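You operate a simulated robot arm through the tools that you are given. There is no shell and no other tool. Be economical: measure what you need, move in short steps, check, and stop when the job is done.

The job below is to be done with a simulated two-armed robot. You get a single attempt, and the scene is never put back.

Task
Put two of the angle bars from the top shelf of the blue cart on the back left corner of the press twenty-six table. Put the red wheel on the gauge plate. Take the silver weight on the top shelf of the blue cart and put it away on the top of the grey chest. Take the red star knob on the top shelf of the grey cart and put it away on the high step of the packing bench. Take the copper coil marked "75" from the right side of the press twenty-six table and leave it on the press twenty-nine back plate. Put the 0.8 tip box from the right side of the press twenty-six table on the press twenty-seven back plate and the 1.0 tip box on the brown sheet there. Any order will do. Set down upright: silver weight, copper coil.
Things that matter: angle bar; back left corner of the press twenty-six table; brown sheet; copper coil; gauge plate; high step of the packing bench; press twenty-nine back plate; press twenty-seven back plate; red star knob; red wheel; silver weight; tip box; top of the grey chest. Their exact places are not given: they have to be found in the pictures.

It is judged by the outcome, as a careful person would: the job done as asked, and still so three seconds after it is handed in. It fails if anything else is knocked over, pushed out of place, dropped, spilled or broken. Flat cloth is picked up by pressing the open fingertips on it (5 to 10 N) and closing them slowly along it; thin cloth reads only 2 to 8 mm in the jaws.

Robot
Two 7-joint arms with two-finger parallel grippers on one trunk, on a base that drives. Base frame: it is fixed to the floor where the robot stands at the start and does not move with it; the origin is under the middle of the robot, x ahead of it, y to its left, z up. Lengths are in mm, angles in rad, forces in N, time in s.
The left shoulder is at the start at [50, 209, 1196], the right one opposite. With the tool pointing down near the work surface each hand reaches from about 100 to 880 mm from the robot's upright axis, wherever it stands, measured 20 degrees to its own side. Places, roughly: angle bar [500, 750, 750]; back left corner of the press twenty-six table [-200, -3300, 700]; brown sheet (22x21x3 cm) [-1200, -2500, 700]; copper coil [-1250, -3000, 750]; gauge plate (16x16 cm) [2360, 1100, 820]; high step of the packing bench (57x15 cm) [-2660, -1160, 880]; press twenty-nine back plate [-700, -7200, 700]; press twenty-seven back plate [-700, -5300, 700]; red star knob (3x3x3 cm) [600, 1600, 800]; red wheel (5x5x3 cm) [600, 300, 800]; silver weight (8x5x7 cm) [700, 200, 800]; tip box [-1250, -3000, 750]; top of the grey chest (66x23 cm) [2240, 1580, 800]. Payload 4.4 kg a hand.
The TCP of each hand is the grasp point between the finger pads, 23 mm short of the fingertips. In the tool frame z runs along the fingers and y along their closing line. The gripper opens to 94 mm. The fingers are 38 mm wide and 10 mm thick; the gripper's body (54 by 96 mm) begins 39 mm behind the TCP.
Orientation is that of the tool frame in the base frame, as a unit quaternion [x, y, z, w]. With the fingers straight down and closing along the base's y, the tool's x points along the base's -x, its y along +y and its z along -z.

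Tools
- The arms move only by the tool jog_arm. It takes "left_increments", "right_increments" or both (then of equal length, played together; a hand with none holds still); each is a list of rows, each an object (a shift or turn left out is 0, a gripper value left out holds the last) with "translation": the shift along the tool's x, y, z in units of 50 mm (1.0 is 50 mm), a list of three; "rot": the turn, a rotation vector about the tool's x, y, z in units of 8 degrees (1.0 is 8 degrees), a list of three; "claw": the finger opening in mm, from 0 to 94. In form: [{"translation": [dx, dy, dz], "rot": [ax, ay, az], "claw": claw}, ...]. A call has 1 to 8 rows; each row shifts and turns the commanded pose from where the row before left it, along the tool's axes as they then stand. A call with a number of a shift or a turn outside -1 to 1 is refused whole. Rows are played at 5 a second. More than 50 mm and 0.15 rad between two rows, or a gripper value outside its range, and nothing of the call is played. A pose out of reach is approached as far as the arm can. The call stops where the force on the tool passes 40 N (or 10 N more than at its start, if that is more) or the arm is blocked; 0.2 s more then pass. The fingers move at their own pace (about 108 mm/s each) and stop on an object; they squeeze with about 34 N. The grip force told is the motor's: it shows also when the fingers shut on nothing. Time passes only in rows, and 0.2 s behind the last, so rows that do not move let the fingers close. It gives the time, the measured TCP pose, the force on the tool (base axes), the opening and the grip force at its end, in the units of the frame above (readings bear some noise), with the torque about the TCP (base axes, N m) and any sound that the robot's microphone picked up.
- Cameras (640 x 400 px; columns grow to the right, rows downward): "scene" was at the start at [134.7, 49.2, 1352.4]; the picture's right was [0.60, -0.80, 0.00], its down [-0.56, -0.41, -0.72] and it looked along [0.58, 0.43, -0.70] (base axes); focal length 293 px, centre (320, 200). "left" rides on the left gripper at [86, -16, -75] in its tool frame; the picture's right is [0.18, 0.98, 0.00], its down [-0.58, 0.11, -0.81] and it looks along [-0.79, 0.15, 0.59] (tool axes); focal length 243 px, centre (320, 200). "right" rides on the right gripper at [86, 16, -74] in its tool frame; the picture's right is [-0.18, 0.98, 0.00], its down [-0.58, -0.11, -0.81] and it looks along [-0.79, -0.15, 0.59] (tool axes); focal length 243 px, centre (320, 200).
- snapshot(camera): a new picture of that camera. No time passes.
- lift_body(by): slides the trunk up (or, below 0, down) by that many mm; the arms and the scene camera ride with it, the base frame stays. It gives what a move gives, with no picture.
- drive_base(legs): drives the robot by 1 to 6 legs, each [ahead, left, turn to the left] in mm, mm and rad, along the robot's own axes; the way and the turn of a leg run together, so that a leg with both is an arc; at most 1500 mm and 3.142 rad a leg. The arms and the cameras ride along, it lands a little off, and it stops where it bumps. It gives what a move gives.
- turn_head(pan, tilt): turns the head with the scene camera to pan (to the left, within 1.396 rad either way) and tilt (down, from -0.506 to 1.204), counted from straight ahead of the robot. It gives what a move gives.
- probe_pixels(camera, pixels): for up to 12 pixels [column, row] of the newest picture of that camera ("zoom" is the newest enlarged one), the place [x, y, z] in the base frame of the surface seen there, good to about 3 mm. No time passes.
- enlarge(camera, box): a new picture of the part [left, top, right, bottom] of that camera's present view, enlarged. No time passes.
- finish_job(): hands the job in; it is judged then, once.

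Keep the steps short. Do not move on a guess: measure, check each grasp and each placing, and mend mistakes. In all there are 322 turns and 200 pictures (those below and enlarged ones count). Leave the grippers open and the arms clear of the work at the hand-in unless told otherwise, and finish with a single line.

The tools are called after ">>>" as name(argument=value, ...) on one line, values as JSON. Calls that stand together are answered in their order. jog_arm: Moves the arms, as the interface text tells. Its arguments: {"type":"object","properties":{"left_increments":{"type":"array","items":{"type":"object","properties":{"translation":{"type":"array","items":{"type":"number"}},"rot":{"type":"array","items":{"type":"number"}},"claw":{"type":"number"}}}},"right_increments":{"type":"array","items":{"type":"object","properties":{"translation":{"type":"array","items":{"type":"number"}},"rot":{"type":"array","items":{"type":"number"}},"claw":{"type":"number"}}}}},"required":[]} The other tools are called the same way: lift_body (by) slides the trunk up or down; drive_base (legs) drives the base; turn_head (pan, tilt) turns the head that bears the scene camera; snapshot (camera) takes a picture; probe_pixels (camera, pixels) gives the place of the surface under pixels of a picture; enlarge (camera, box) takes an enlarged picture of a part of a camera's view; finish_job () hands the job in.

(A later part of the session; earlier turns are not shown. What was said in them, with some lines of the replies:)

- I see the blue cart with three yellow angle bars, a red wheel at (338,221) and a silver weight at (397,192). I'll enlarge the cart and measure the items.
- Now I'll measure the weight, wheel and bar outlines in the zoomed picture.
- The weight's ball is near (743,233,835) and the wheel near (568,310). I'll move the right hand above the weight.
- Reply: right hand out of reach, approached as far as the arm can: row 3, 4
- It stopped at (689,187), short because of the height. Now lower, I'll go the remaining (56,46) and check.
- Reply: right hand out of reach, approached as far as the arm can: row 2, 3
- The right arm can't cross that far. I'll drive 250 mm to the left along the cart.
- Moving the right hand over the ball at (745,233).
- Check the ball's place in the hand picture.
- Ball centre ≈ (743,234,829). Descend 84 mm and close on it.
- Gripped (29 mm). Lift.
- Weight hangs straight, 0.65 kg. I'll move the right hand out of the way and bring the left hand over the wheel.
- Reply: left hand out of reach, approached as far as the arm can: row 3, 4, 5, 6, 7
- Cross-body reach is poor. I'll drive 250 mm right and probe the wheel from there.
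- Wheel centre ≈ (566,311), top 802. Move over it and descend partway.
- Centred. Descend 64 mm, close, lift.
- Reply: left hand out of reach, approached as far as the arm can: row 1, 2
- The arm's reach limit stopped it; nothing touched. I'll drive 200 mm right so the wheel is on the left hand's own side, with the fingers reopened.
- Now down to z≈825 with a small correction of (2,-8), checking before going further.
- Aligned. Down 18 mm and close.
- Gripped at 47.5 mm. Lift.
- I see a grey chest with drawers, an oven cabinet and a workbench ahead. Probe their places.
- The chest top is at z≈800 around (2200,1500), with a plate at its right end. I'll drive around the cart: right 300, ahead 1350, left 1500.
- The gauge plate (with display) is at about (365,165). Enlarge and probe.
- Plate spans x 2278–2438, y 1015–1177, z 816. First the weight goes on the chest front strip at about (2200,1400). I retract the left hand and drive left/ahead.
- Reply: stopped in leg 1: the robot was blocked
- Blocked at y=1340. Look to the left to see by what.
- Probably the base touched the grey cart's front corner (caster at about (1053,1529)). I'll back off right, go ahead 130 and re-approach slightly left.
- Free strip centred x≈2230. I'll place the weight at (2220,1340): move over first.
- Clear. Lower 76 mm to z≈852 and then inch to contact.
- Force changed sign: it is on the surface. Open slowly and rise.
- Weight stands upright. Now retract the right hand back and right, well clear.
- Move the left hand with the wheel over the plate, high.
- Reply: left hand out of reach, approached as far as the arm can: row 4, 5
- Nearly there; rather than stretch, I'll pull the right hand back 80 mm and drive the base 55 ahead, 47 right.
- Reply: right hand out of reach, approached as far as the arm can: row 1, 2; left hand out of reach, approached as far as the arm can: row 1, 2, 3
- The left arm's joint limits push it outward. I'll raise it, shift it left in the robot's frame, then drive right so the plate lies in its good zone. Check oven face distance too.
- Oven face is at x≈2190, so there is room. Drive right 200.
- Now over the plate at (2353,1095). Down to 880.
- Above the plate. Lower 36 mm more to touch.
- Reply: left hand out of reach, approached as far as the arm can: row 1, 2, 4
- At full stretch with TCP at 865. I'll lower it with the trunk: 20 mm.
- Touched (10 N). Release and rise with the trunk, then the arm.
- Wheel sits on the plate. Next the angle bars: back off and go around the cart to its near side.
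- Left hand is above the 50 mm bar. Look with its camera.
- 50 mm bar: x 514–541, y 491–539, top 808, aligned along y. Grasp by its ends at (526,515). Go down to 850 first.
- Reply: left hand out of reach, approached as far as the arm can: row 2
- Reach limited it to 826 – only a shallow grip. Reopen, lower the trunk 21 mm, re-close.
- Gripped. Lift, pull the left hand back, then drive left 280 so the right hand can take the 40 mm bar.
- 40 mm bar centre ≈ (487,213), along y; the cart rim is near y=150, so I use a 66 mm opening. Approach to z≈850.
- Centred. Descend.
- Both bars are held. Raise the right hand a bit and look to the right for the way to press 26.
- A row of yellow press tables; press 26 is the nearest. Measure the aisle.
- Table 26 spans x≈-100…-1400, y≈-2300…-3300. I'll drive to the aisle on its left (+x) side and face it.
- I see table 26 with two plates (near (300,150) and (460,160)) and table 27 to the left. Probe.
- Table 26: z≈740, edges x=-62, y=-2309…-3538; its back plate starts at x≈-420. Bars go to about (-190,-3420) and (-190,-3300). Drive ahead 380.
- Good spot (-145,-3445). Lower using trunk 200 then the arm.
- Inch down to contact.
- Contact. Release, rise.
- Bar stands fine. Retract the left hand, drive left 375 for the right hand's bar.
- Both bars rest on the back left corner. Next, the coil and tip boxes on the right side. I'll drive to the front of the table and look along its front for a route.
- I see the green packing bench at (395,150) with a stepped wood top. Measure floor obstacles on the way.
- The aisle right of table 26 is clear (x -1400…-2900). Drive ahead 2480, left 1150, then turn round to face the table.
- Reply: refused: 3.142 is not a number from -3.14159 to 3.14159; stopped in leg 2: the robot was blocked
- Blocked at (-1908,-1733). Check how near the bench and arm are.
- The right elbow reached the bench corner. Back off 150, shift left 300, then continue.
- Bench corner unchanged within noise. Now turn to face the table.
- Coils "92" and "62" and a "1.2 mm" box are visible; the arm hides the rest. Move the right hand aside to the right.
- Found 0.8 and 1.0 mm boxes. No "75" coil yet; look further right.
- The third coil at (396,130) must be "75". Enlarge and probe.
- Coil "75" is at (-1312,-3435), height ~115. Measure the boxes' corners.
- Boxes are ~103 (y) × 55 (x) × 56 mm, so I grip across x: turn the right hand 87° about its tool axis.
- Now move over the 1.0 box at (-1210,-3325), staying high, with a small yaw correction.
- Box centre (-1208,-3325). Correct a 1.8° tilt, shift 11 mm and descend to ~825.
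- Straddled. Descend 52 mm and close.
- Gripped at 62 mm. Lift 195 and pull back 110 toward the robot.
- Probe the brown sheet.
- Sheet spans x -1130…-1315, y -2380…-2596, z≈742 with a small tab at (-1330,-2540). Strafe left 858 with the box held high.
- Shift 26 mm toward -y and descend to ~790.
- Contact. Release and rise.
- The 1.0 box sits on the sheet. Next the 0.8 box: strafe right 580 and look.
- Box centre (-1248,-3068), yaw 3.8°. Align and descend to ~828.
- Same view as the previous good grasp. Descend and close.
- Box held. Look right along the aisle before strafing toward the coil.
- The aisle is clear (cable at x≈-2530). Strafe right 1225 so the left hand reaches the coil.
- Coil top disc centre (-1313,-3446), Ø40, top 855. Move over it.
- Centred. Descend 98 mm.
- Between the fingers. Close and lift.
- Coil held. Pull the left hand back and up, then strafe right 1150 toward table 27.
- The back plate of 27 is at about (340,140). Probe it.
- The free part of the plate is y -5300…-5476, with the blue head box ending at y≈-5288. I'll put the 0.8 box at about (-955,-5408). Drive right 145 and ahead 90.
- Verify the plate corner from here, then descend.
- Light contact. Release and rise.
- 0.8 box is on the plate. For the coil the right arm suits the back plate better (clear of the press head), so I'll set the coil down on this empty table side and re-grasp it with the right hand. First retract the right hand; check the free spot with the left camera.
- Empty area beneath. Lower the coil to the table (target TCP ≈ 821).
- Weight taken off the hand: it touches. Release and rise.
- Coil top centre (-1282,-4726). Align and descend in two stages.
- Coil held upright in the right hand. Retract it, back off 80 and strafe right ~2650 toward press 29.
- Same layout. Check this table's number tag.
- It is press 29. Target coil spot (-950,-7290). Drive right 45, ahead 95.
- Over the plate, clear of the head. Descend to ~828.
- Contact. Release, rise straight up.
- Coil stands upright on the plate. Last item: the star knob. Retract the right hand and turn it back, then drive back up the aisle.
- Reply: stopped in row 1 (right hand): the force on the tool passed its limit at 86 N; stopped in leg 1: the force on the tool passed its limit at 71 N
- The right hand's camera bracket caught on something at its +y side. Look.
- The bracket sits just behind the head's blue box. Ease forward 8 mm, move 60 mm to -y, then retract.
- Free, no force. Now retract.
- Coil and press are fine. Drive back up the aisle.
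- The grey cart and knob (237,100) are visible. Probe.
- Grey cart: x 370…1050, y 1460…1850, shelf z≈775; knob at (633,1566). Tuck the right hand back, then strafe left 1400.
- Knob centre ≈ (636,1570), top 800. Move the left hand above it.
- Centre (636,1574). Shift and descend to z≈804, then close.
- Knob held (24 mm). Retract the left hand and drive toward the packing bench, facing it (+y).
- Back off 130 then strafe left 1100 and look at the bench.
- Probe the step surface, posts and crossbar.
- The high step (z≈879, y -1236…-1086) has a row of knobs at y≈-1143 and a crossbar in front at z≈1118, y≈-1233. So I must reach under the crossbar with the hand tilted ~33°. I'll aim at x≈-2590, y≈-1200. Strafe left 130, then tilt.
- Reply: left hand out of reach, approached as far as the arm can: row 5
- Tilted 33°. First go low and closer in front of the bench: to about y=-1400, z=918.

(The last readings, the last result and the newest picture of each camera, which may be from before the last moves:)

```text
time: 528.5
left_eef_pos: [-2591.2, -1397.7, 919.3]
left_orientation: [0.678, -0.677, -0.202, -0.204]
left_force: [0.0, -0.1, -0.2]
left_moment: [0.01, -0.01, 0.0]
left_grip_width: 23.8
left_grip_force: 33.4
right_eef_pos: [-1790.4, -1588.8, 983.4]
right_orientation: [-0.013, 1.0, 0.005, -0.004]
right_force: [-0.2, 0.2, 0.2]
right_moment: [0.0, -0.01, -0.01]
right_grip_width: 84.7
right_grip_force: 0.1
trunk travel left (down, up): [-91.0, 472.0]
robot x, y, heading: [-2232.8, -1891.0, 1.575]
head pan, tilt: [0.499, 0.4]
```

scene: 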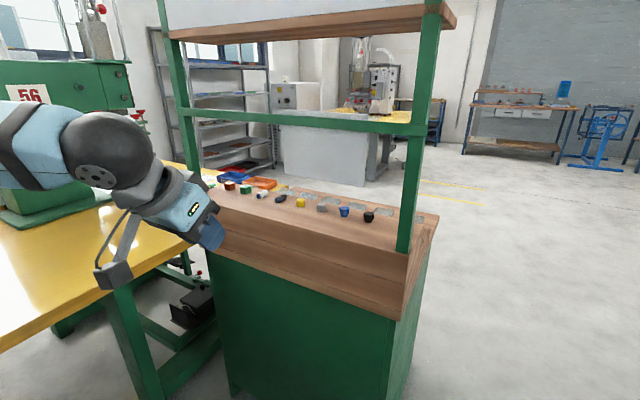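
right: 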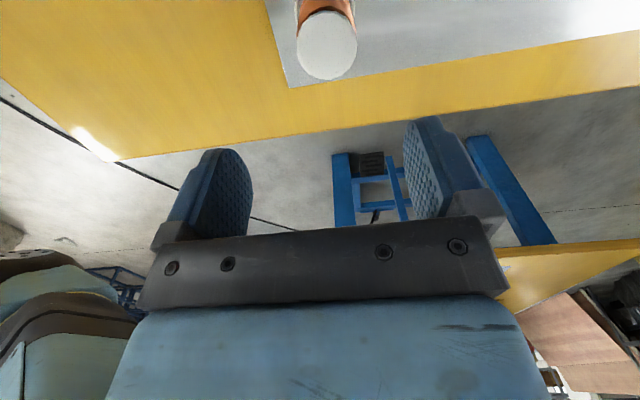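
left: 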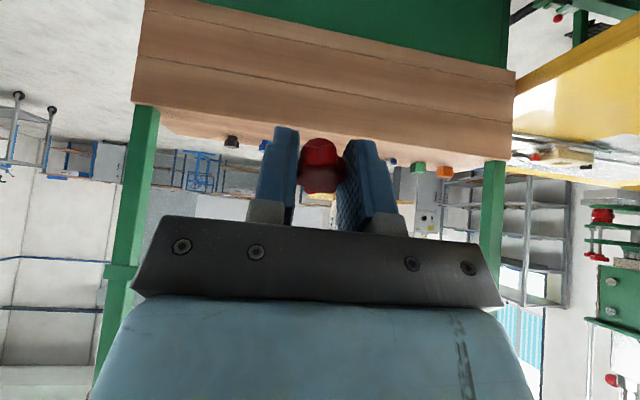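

>>> jog_arm(left_increments=[{"translation": [-0.63, 0, 0.409]}, {"translation": [-0.63, 0, 0.409]}, {"translation": [-0.63, 0, 0.409]}, {"translation": [-0.63, 0, 0.409]}, {}])

>>> enlarge(camera="scene", box=[60, 80, 440, 320])

>>> snapshot(camera="left")

```text
time: 529.8
left_eef_pos: [-2591.7, -1246.4, 921.2]
left_orientation: [0.678, -0.677, -0.202, -0.203]
left_force: [0.2, 0.2, -0.1]
left_moment: [-0.02, 0.01, 0.0]
left_grip_width: 23.9
left_grip_force: 33.6
right_eef_pos: [-1790.1, -1589.6, 984.6]
right_orientation: [-0.013, 1.0, 0.005, -0.004]
right_force: [0.4, -0.5, 0.7]
right_moment: [-0.02, -0.02, -0.02]
right_grip_width: 84.9
right_grip_force: 0.0
trunk travel left (down, up): [-91.0, 472.0]
robot x, y, heading: [-2225.8, -1888.7, 1.57]
head pan, tilt: [0.499, 0.4]
```

```text
1.67 times, centred on (250, 200) of scene
```

zoom: 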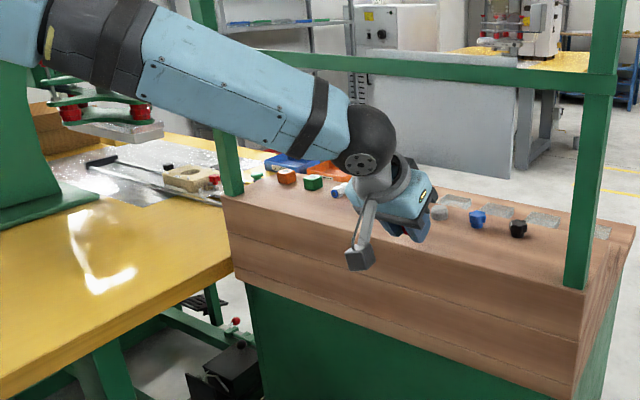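

```text
79 pictures are left
```

left: 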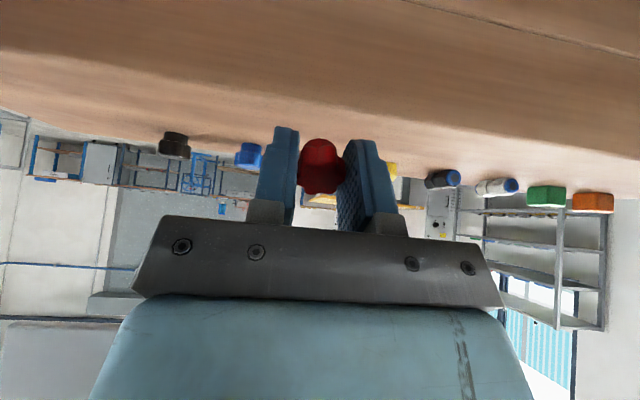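

Clear of the crossbar and post. Forward 38 mm, then check.

>>> jog_arm(left_increments=[{"translation": [-0.64, 0, 0.41]}, {}])

>>> turn_head(pan=0.35, tilt=0.5)

>>> enlarge(camera="scene", box=[60, 60, 320, 240])

```text
time: 530.1
left_eef_pos: [-2591.8, -1231.5, 914.8]
left_orientation: [-0.679, 0.68, 0.195, 0.195]
left_force: [-0.5, -19.0, -0.6]
left_moment: [1.7, -0.03, -0.33]
left_grip_width: 23.9
left_grip_force: 34.4
right_eef_pos: [-1790.7, -1587.9, 983.7]
right_orientation: [-0.016, 1.0, 0.005, -0.004]
right_force: [-0.9, 1.2, -1.1]
right_moment: [-0.03, -0.03, 0.01]
right_grip_width: 85.0
right_grip_force: 0.2
trunk travel left (down, up): [-91.0, 472.0]
robot x, y, heading: [-2228.0, -1885.9, 1.574]
head pan, tilt: [0.499, 0.4]
stopped in row 1 (left hand): the force on the tool passed its limit at 105 N (the readings are from after the stop); the commanded pose is now the measured one
```

```text
time: 530.8
left_eef_pos: [-2590.4, -1231.4, 913.1]
left_orientation: [-0.679, 0.68, 0.196, 0.196]
left_force: [4.6, -13.9, -16.0]
left_moment: [1.13, 0.34, 0.04]
left_grip_width: 23.8
left_grip_force: 33.6
right_eef_pos: [-1790.5, -1588.4, 984.8]
right_orientation: [-0.014, 1.0, 0.005, -0.004]
right_force: [-0.3, -0.1, -0.4]
right_moment: [-0.02, -0.02, 0.02]
right_grip_width: 85.1
right_grip_force: 0.0
trunk travel left (down, up): [-91.0, 472.0]
robot x, y, heading: [-2226.0, -1886.2, 1.581]
head pan, tilt: [0.351, 0.499]
```

```text
2.22 times, centred on (190, 150) of scene
```

zoom: 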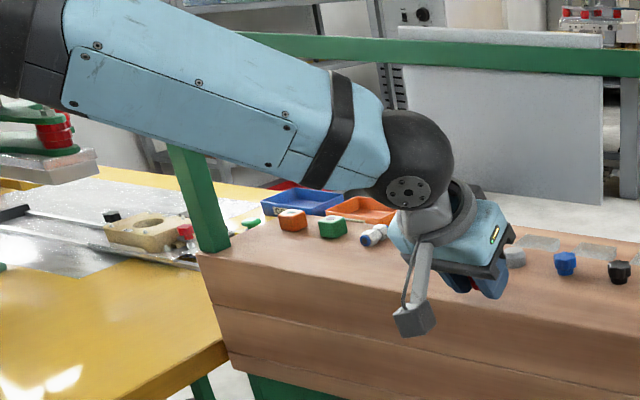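

Contact about 90 mm above the TCP. Back off a little and find what it is — probe the light panel behind the crossbar.

>>> jog_arm(left_increments=[{"translation": [0.3, 0, -0.3]}, {"translation": [0.3, 0, -0.2]}, {}])

>>> snapshot(camera="scene")

>>> probe_pixels(camera="scene", pixels=[[280, 110], [240, 130], [300, 100], [230, 90], [180, 100], [260, 80], [330, 110], [235, 165], [255, 72]])

```text
time: 531.6
left_eef_pos: [-2590.2, -1269.9, 921.1]
left_orientation: [0.679, -0.679, -0.197, -0.198]
left_force: [-0.6, -0.8, -0.5]
left_moment: [0.0, 0.03, -0.02]
left_grip_width: 24.0
left_grip_force: 34.1
right_eef_pos: [-1789.8, -1587.7, 984.4]
right_orientation: [-0.014, 1.0, 0.005, -0.004]
right_force: [0.9, 0.6, -0.5]
right_moment: [-0.02, 0.03, 0.02]
right_grip_width: 84.9
right_grip_force: 0.0
trunk travel left (down, up): [-91.0, 472.0]
robot x, y, heading: [-2230.8, -1888.2, 1.575]
head pan, tilt: [0.351, 0.499]
```

```text
77 pictures are left
```

scene: 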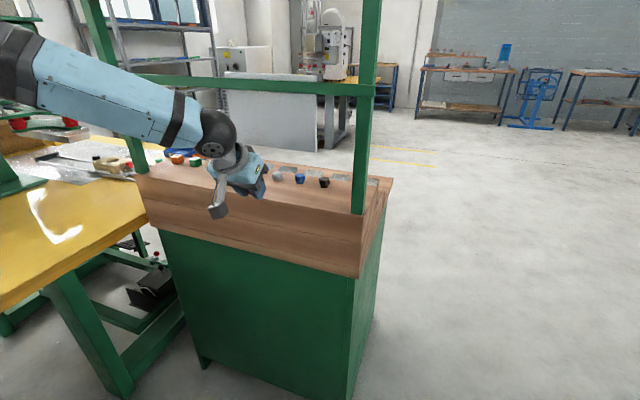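

```text
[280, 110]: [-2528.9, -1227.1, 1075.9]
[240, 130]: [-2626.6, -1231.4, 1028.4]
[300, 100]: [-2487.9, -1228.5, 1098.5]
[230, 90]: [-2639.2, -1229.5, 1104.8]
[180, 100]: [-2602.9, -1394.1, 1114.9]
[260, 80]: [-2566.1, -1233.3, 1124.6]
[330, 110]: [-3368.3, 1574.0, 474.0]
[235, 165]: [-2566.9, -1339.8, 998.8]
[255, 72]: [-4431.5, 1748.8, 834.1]
```

A translucent panel hangs from the crossbar over x≈-2660…-2445. I'll use the open bay left of it (x≈-2785). First check the space around my left elbow.

>>> turn_head(pan=1.0, tilt=0.5)

>>> snapshot(camera="scene")

```text
time: 532.6
left_eef_pos: [-2591.6, -1269.6, 921.8]
left_orientation: [0.679, -0.679, -0.197, -0.197]
left_force: [0.4, 1.0, -0.9]
left_moment: [-0.02, 0.01, -0.01]
left_grip_width: 24.0
left_grip_force: 33.9
right_eef_pos: [-1790.9, -1587.7, 983.2]
right_orientation: [-0.014, 1.0, 0.005, -0.004]
right_force: [0.8, -0.7, -0.2]
right_moment: [0.0, 0.02, 0.01]
right_grip_width: 85.1
right_grip_force: 0.1
trunk travel left (down, up): [-91.0, 472.0]
robot x, y, heading: [-2228.2, -1889.4, 1.575]
head pan, tilt: [1.0, 0.499]
```

```text
76 pictures are left
```

scene: 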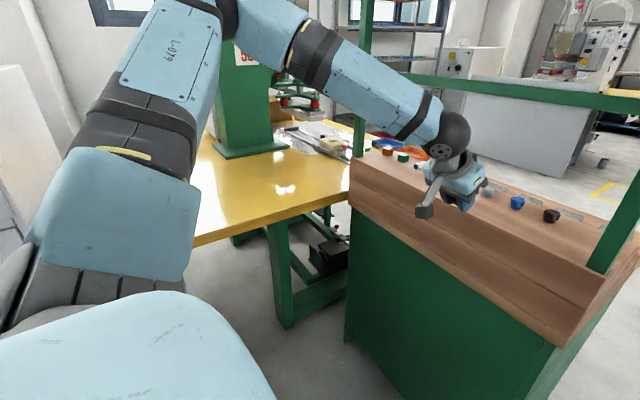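

>>> probe_pixels(camera="scene", pixels=[[235, 15], [235, 80], [215, 145], [285, 95], [300, 150], [200, 240], [360, 80], [415, 155], [405, 155], [388, 152], [425, 115], [465, 130]])

>>> enlarge(camera="scene", box=[340, 60, 600, 230])

```text
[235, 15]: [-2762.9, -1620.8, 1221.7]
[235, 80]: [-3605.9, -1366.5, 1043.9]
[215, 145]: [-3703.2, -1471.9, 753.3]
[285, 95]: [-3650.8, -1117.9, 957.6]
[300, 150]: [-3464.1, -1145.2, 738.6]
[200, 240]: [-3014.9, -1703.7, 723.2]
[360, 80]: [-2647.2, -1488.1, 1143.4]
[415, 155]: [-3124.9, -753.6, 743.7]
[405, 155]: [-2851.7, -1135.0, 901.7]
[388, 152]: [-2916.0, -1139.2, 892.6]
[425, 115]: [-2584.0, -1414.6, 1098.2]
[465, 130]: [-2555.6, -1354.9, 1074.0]
```

```text
2.35 times, centred on (470, 145) of scene
```

zoom: 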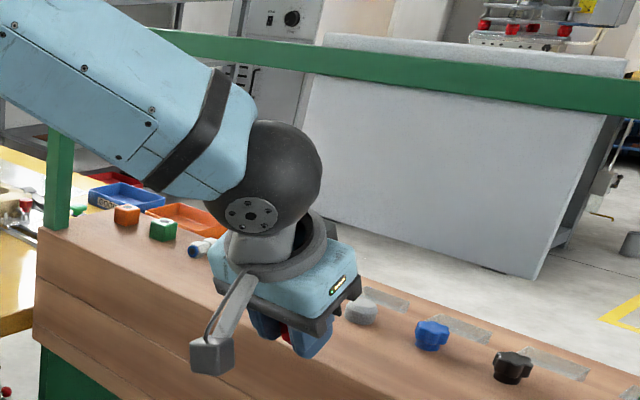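

Plenty of room on the left. Drive left 190 (and 30 back), then check the bay.

>>> drive_base(legs=[[-30, 0, 0], [0, 190, 0]])

>>> snapshot(camera="scene")

>>> snapshot(camera="left")

```text
time: 535.4
left_eef_pos: [-2780.2, -1303.5, 922.2]
left_orientation: [0.681, -0.678, -0.197, -0.197]
left_force: [-0.8, -0.2, 0.0]
left_moment: [0.0, 0.03, 0.02]
left_grip_width: 23.8
left_grip_force: 34.1
right_eef_pos: [-1979.7, -1618.1, 983.3]
right_orientation: [-0.017, 1.0, 0.005, -0.003]
right_force: [-0.3, 0.0, 0.4]
right_moment: [-0.05, 0.01, -0.01]
right_grip_width: 84.8
right_grip_force: 0.1
trunk travel left (down, up): [-91.0, 472.0]
robot x, y, heading: [-2415.8, -1920.6, 1.578]
head pan, tilt: [1.0, 0.499]
```

```text
74 pictures are left
```

scene: 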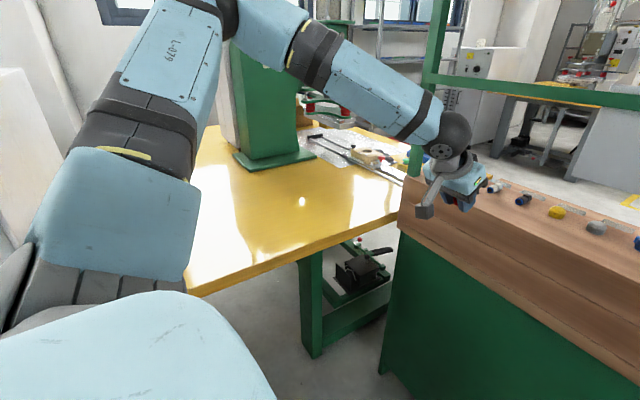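

```text
73 pictures are left
```

left: 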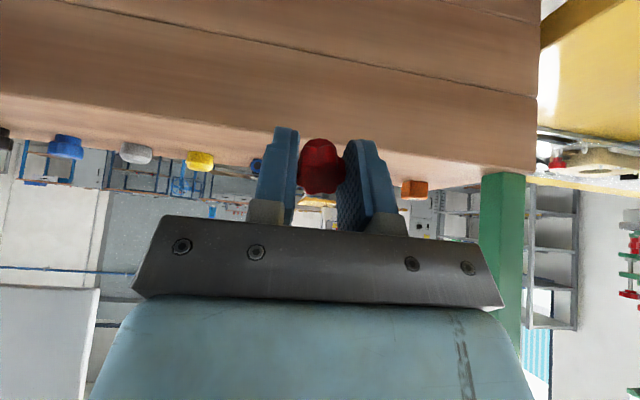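

>>> probe_pixels(camera="scene", pixels=[[590, 150], [600, 125], [575, 175], [615, 180], [440, 120], [500, 85], [410, 178], [495, 185], [523, 198], [435, 60]])

>>> enlarge(camera="scene", box=[390, 40, 640, 240])

```text
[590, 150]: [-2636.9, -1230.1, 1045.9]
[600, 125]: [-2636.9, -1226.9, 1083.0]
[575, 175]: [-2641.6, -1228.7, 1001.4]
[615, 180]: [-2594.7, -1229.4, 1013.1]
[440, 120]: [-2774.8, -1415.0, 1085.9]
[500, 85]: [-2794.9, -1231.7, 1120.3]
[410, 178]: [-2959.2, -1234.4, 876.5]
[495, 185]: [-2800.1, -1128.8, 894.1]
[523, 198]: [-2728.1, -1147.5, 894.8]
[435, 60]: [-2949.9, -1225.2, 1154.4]
```

```text
2.00 times, centred on (515, 140) of scene
```

zoom: 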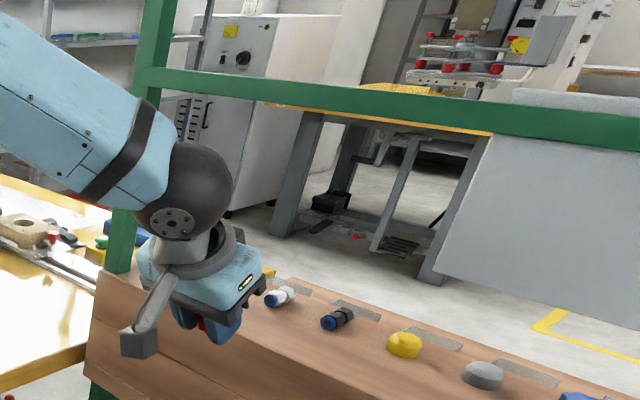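

The bay between x -2950 and -2642 is clear. Forward 60 mm, watching force.

>>> jog_arm(left_increments=[{"translation": [-0.506, 0.1, 0.322]}, {"translation": [-0.506, 0, 0.322]}, {}])

>>> jog_arm(left_increments=[{"translation": [-0.3, 0, 0.19]}, {"translation": [-0.3, 0, 0.19]}, {}])

>>> enlarge(camera="scene", box=[390, 40, 640, 240])

>>> snapshot(camera="left")

```text
time: 536.2
left_eef_pos: [-2785.4, -1243.7, 922.6]
left_orientation: [0.68, -0.678, -0.198, -0.197]
left_force: [-0.1, 0.6, 0.0]
left_moment: [0.02, -0.04, 0.0]
left_grip_width: 23.9
left_grip_force: 34.4
right_eef_pos: [-1978.5, -1620.5, 983.1]
right_orientation: [-0.015, 1.0, 0.005, -0.004]
right_force: [-0.3, 0.3, 0.1]
right_moment: [0.0, -0.01, 0.03]
right_grip_width: 85.1
right_grip_force: 0.1
trunk travel left (down, up): [-91.0, 472.0]
robot x, y, heading: [-2418.3, -1922.8, 1.583]
head pan, tilt: [1.0, 0.499]
```

```text
time: 537.0
left_eef_pos: [-2787.1, -1206.8, 920.8]
left_orientation: [0.68, -0.678, -0.197, -0.197]
left_force: [-0.2, -0.1, 0.1]
left_moment: [-0.02, -0.03, -0.02]
left_grip_width: 24.0
left_grip_force: 33.7
right_eef_pos: [-1979.6, -1618.5, 984.1]
right_orientation: [-0.016, 1.0, 0.005, -0.003]
right_force: [0.8, 0.7, 0.3]
right_moment: [-0.01, 0.0, 0.01]
right_grip_width: 85.2
right_grip_force: 0.1
trunk travel left (down, up): [-91.0, 472.0]
robot x, y, heading: [-2414.5, -1919.8, 1.586]
head pan, tilt: [1.0, 0.499]
```

```text
2.00 times, centred on (515, 140) of scene
```

zoom: 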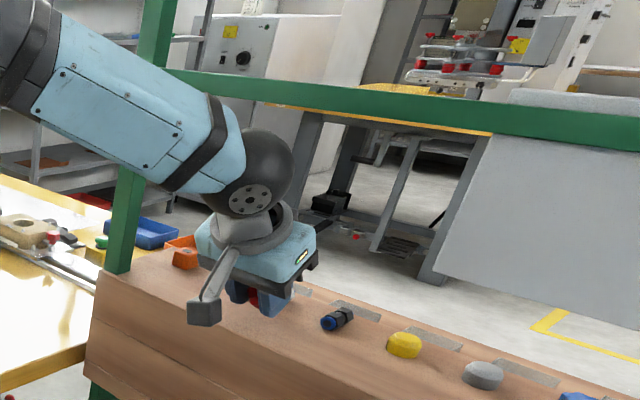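

```text
70 pictures are left
```

left: 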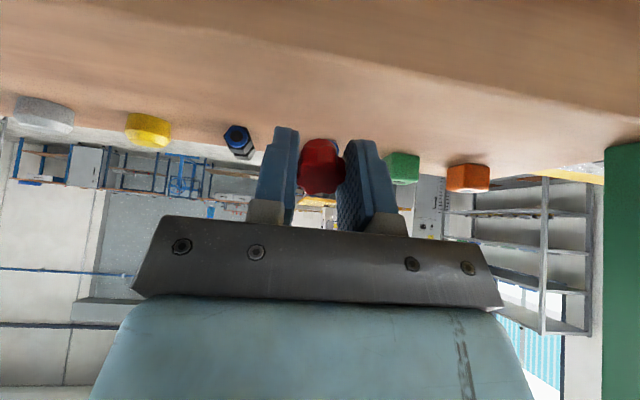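

Over the step with nothing beneath. Lower in small steps.

>>> jog_arm(left_increments=[{"translation": [0.054, 0, 0.084]}, {"translation": [0.043, 0, 0.067]}, {}])

```text
time: 537.8
left_eef_pos: [-2786.5, -1208.2, 911.6]
left_orientation: [0.68, -0.678, -0.197, -0.196]
left_force: [0.1, -1.0, -0.8]
left_moment: [-0.02, 0.03, 0.01]
left_grip_width: 23.8
left_grip_force: 34.5
right_eef_pos: [-1978.9, -1619.1, 984.4]
right_orientation: [-0.015, 1.0, 0.005, -0.004]
right_force: [-0.4, 0.0, 0.1]
right_moment: [-0.04, -0.02, 0.0]
right_grip_width: 84.9
right_grip_force: 0.1
trunk travel left (down, up): [-91.0, 472.0]
robot x, y, heading: [-2418.3, -1923.2, 1.585]
head pan, tilt: [1.0, 0.499]
```

>>> jog_arm(left_increments=[{"translation": [0.022, 0, 0.034]}, {"translation": [0.022, 0, 0.034]}, {}])

```text
time: 538.6
left_eef_pos: [-2786.6, -1207.2, 909.5]
left_orientation: [0.681, -0.677, -0.198, -0.196]
left_force: [-1.8, 2.1, 5.9]
left_moment: [-0.02, 0.14, -0.02]
left_grip_width: 23.6
left_grip_force: 34.5
right_eef_pos: [-1978.3, -1619.2, 984.0]
right_orientation: [-0.015, 1.0, 0.005, -0.004]
right_force: [0.3, 1.2, 0.2]
right_moment: [-0.01, 0.02, -0.05]
right_grip_width: 85.1
right_grip_force: 0.0
trunk travel left (down, up): [-91.0, 472.0]
robot x, y, heading: [-2413.7, -1921.0, 1.577]
head pan, tilt: [1.0, 0.499]
```

Contact (6 N). Open gently, then look.

>>> jog_arm(left_increments=[{"claw": 27}, {"claw": 31}, {"claw": 38}, {"claw": 44}, {"claw": 44}])

>>> snapshot(camera="left")

```text
time: 539.8
left_eef_pos: [-2787.0, -1208.1, 911.1]
left_orientation: [0.68, -0.678, -0.198, -0.197]
left_force: [-2.9, -1.1, 8.0]
left_moment: [-0.06, 0.0, 0.16]
left_grip_width: 43.2
left_grip_force: 0.1
right_eef_pos: [-1979.1, -1620.5, 984.0]
right_orientation: [-0.015, 1.0, 0.006, -0.004]
right_force: [1.3, 0.7, -0.3]
right_moment: [0.02, -0.02, 0.02]
right_grip_width: 85.0
right_grip_force: 0.1
trunk travel left (down, up): [-91.0, 472.0]
robot x, y, heading: [-2415.2, -1919.9, 1.578]
head pan, tilt: [1.0, 0.499]
```

```text
69 pictures are left
```

left: 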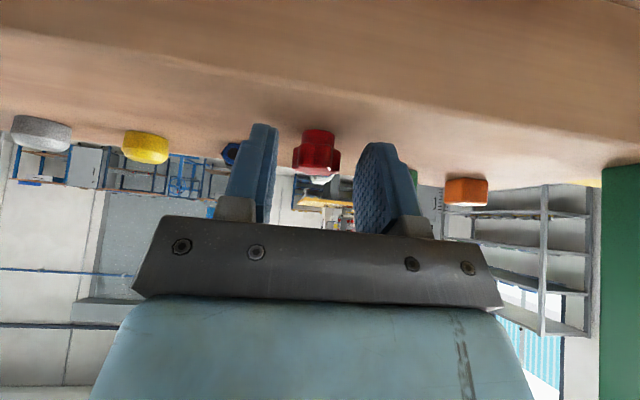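

The knob stands upright on the step. Withdraw along the tool axis, then straight back.

>>> jog_arm(left_increments=[{"translation": [0, 0, -0.1]}, {"translation": [0, 0, -0.3], "claw": 56}, {"translation": [0, 0, -0.5]}, {"translation": [0.4, 0, -0.4]}, {"translation": [0.7, 0, -0.45]}, {"translation": [0.7, 0, -0.45]}, {"translation": [0.7, 0, -0.45]}, {"translation": [0.7, 0, -0.45]}])

>>> snapshot(camera="left")

>>> turn_head(pan=0.5, tilt=0.45)

>>> enlarge(camera="scene", box=[160, 60, 420, 240])

```text
time: 541.6
left_eef_pos: [-2785.0, -1425.7, 953.1]
left_orientation: [0.68, -0.678, -0.198, -0.197]
left_force: [0.0, -0.8, -1.0]
left_moment: [-0.03, -0.02, 0.0]
left_grip_width: 56.1
left_grip_force: 0.0
right_eef_pos: [-1979.5, -1618.0, 983.6]
right_orientation: [-0.016, 1.0, 0.006, -0.004]
right_force: [0.2, -0.1, 0.1]
right_moment: [0.0, 0.02, 0.01]
right_grip_width: 85.0
right_grip_force: 0.0
trunk travel left (down, up): [-91.0, 472.0]
robot x, y, heading: [-2418.5, -1918.5, 1.579]
head pan, tilt: [1.0, 0.499]
```

```text
68 pictures are left
```

left: 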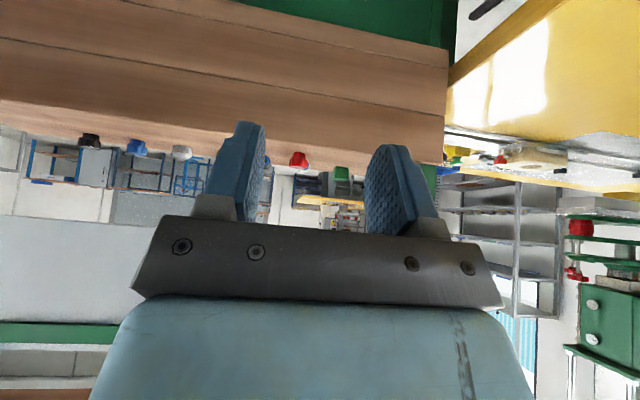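

```text
time: 542.5
left_eef_pos: [-2786.4, -1425.3, 953.4]
left_orientation: [0.681, -0.677, -0.198, -0.196]
left_force: [0.1, 0.2, 0.3]
left_moment: [0.02, 0.01, 0.02]
left_grip_width: 55.7
left_grip_force: 0.0
right_eef_pos: [-1978.7, -1617.8, 983.6]
right_orientation: [-0.015, 1.0, 0.005, -0.003]
right_force: [-0.5, 0.0, -0.7]
right_moment: [0.0, 0.04, -0.05]
right_grip_width: 85.3
right_grip_force: 0.0
trunk travel left (down, up): [-91.0, 472.0]
robot x, y, heading: [-2417.6, -1923.1, 1.583]
head pan, tilt: [0.499, 0.45]
```

```text
2.22 times, centred on (290, 150) of scene
```

zoom: 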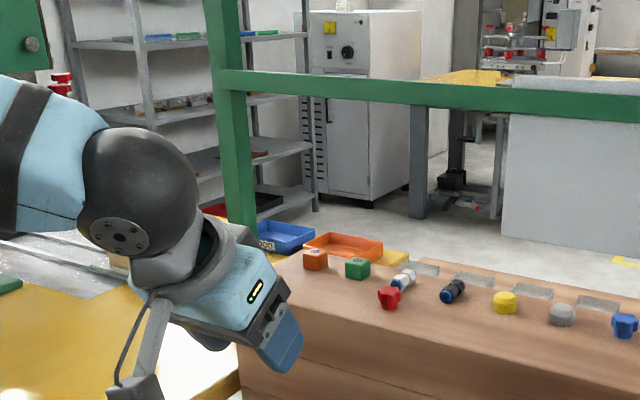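

The red knob stands on the high step. All items are placed; back off 120 mm to be clear and then hand in.

>>> drive_base(legs=[[-120, 0, 0]])

>>> finish_job()

```text
time: 543.7
left_eef_pos: [-2784.5, -1543.6, 954.2]
left_orientation: [0.68, -0.678, -0.197, -0.197]
left_force: [0.2, -0.4, 0.0]
left_moment: [0.06, -0.02, 0.02]
left_grip_width: 55.8
left_grip_force: 0.1
right_eef_pos: [-1977.8, -1738.1, 983.9]
right_orientation: [-0.017, 1.0, 0.006, -0.003]
right_force: [-0.2, -0.6, 1.0]
right_moment: [0.0, -0.01, 0.02]
right_grip_width: 84.9
right_grip_force: 0.1
trunk travel left (down, up): [-91.0, 472.0]
robot x, y, heading: [-2413.9, -2044.4, 1.582]
head pan, tilt: [0.499, 0.45]
```

```text
The job is handed in.
```

All eight items are placed as asked, the silver weight and copper coil upright, and the job is handed in; the robot bumped the grey cart (not re-checked), the packing bench and its hanging panel, and the press 29 head along the way, and I saw nothing knocked over or moved.
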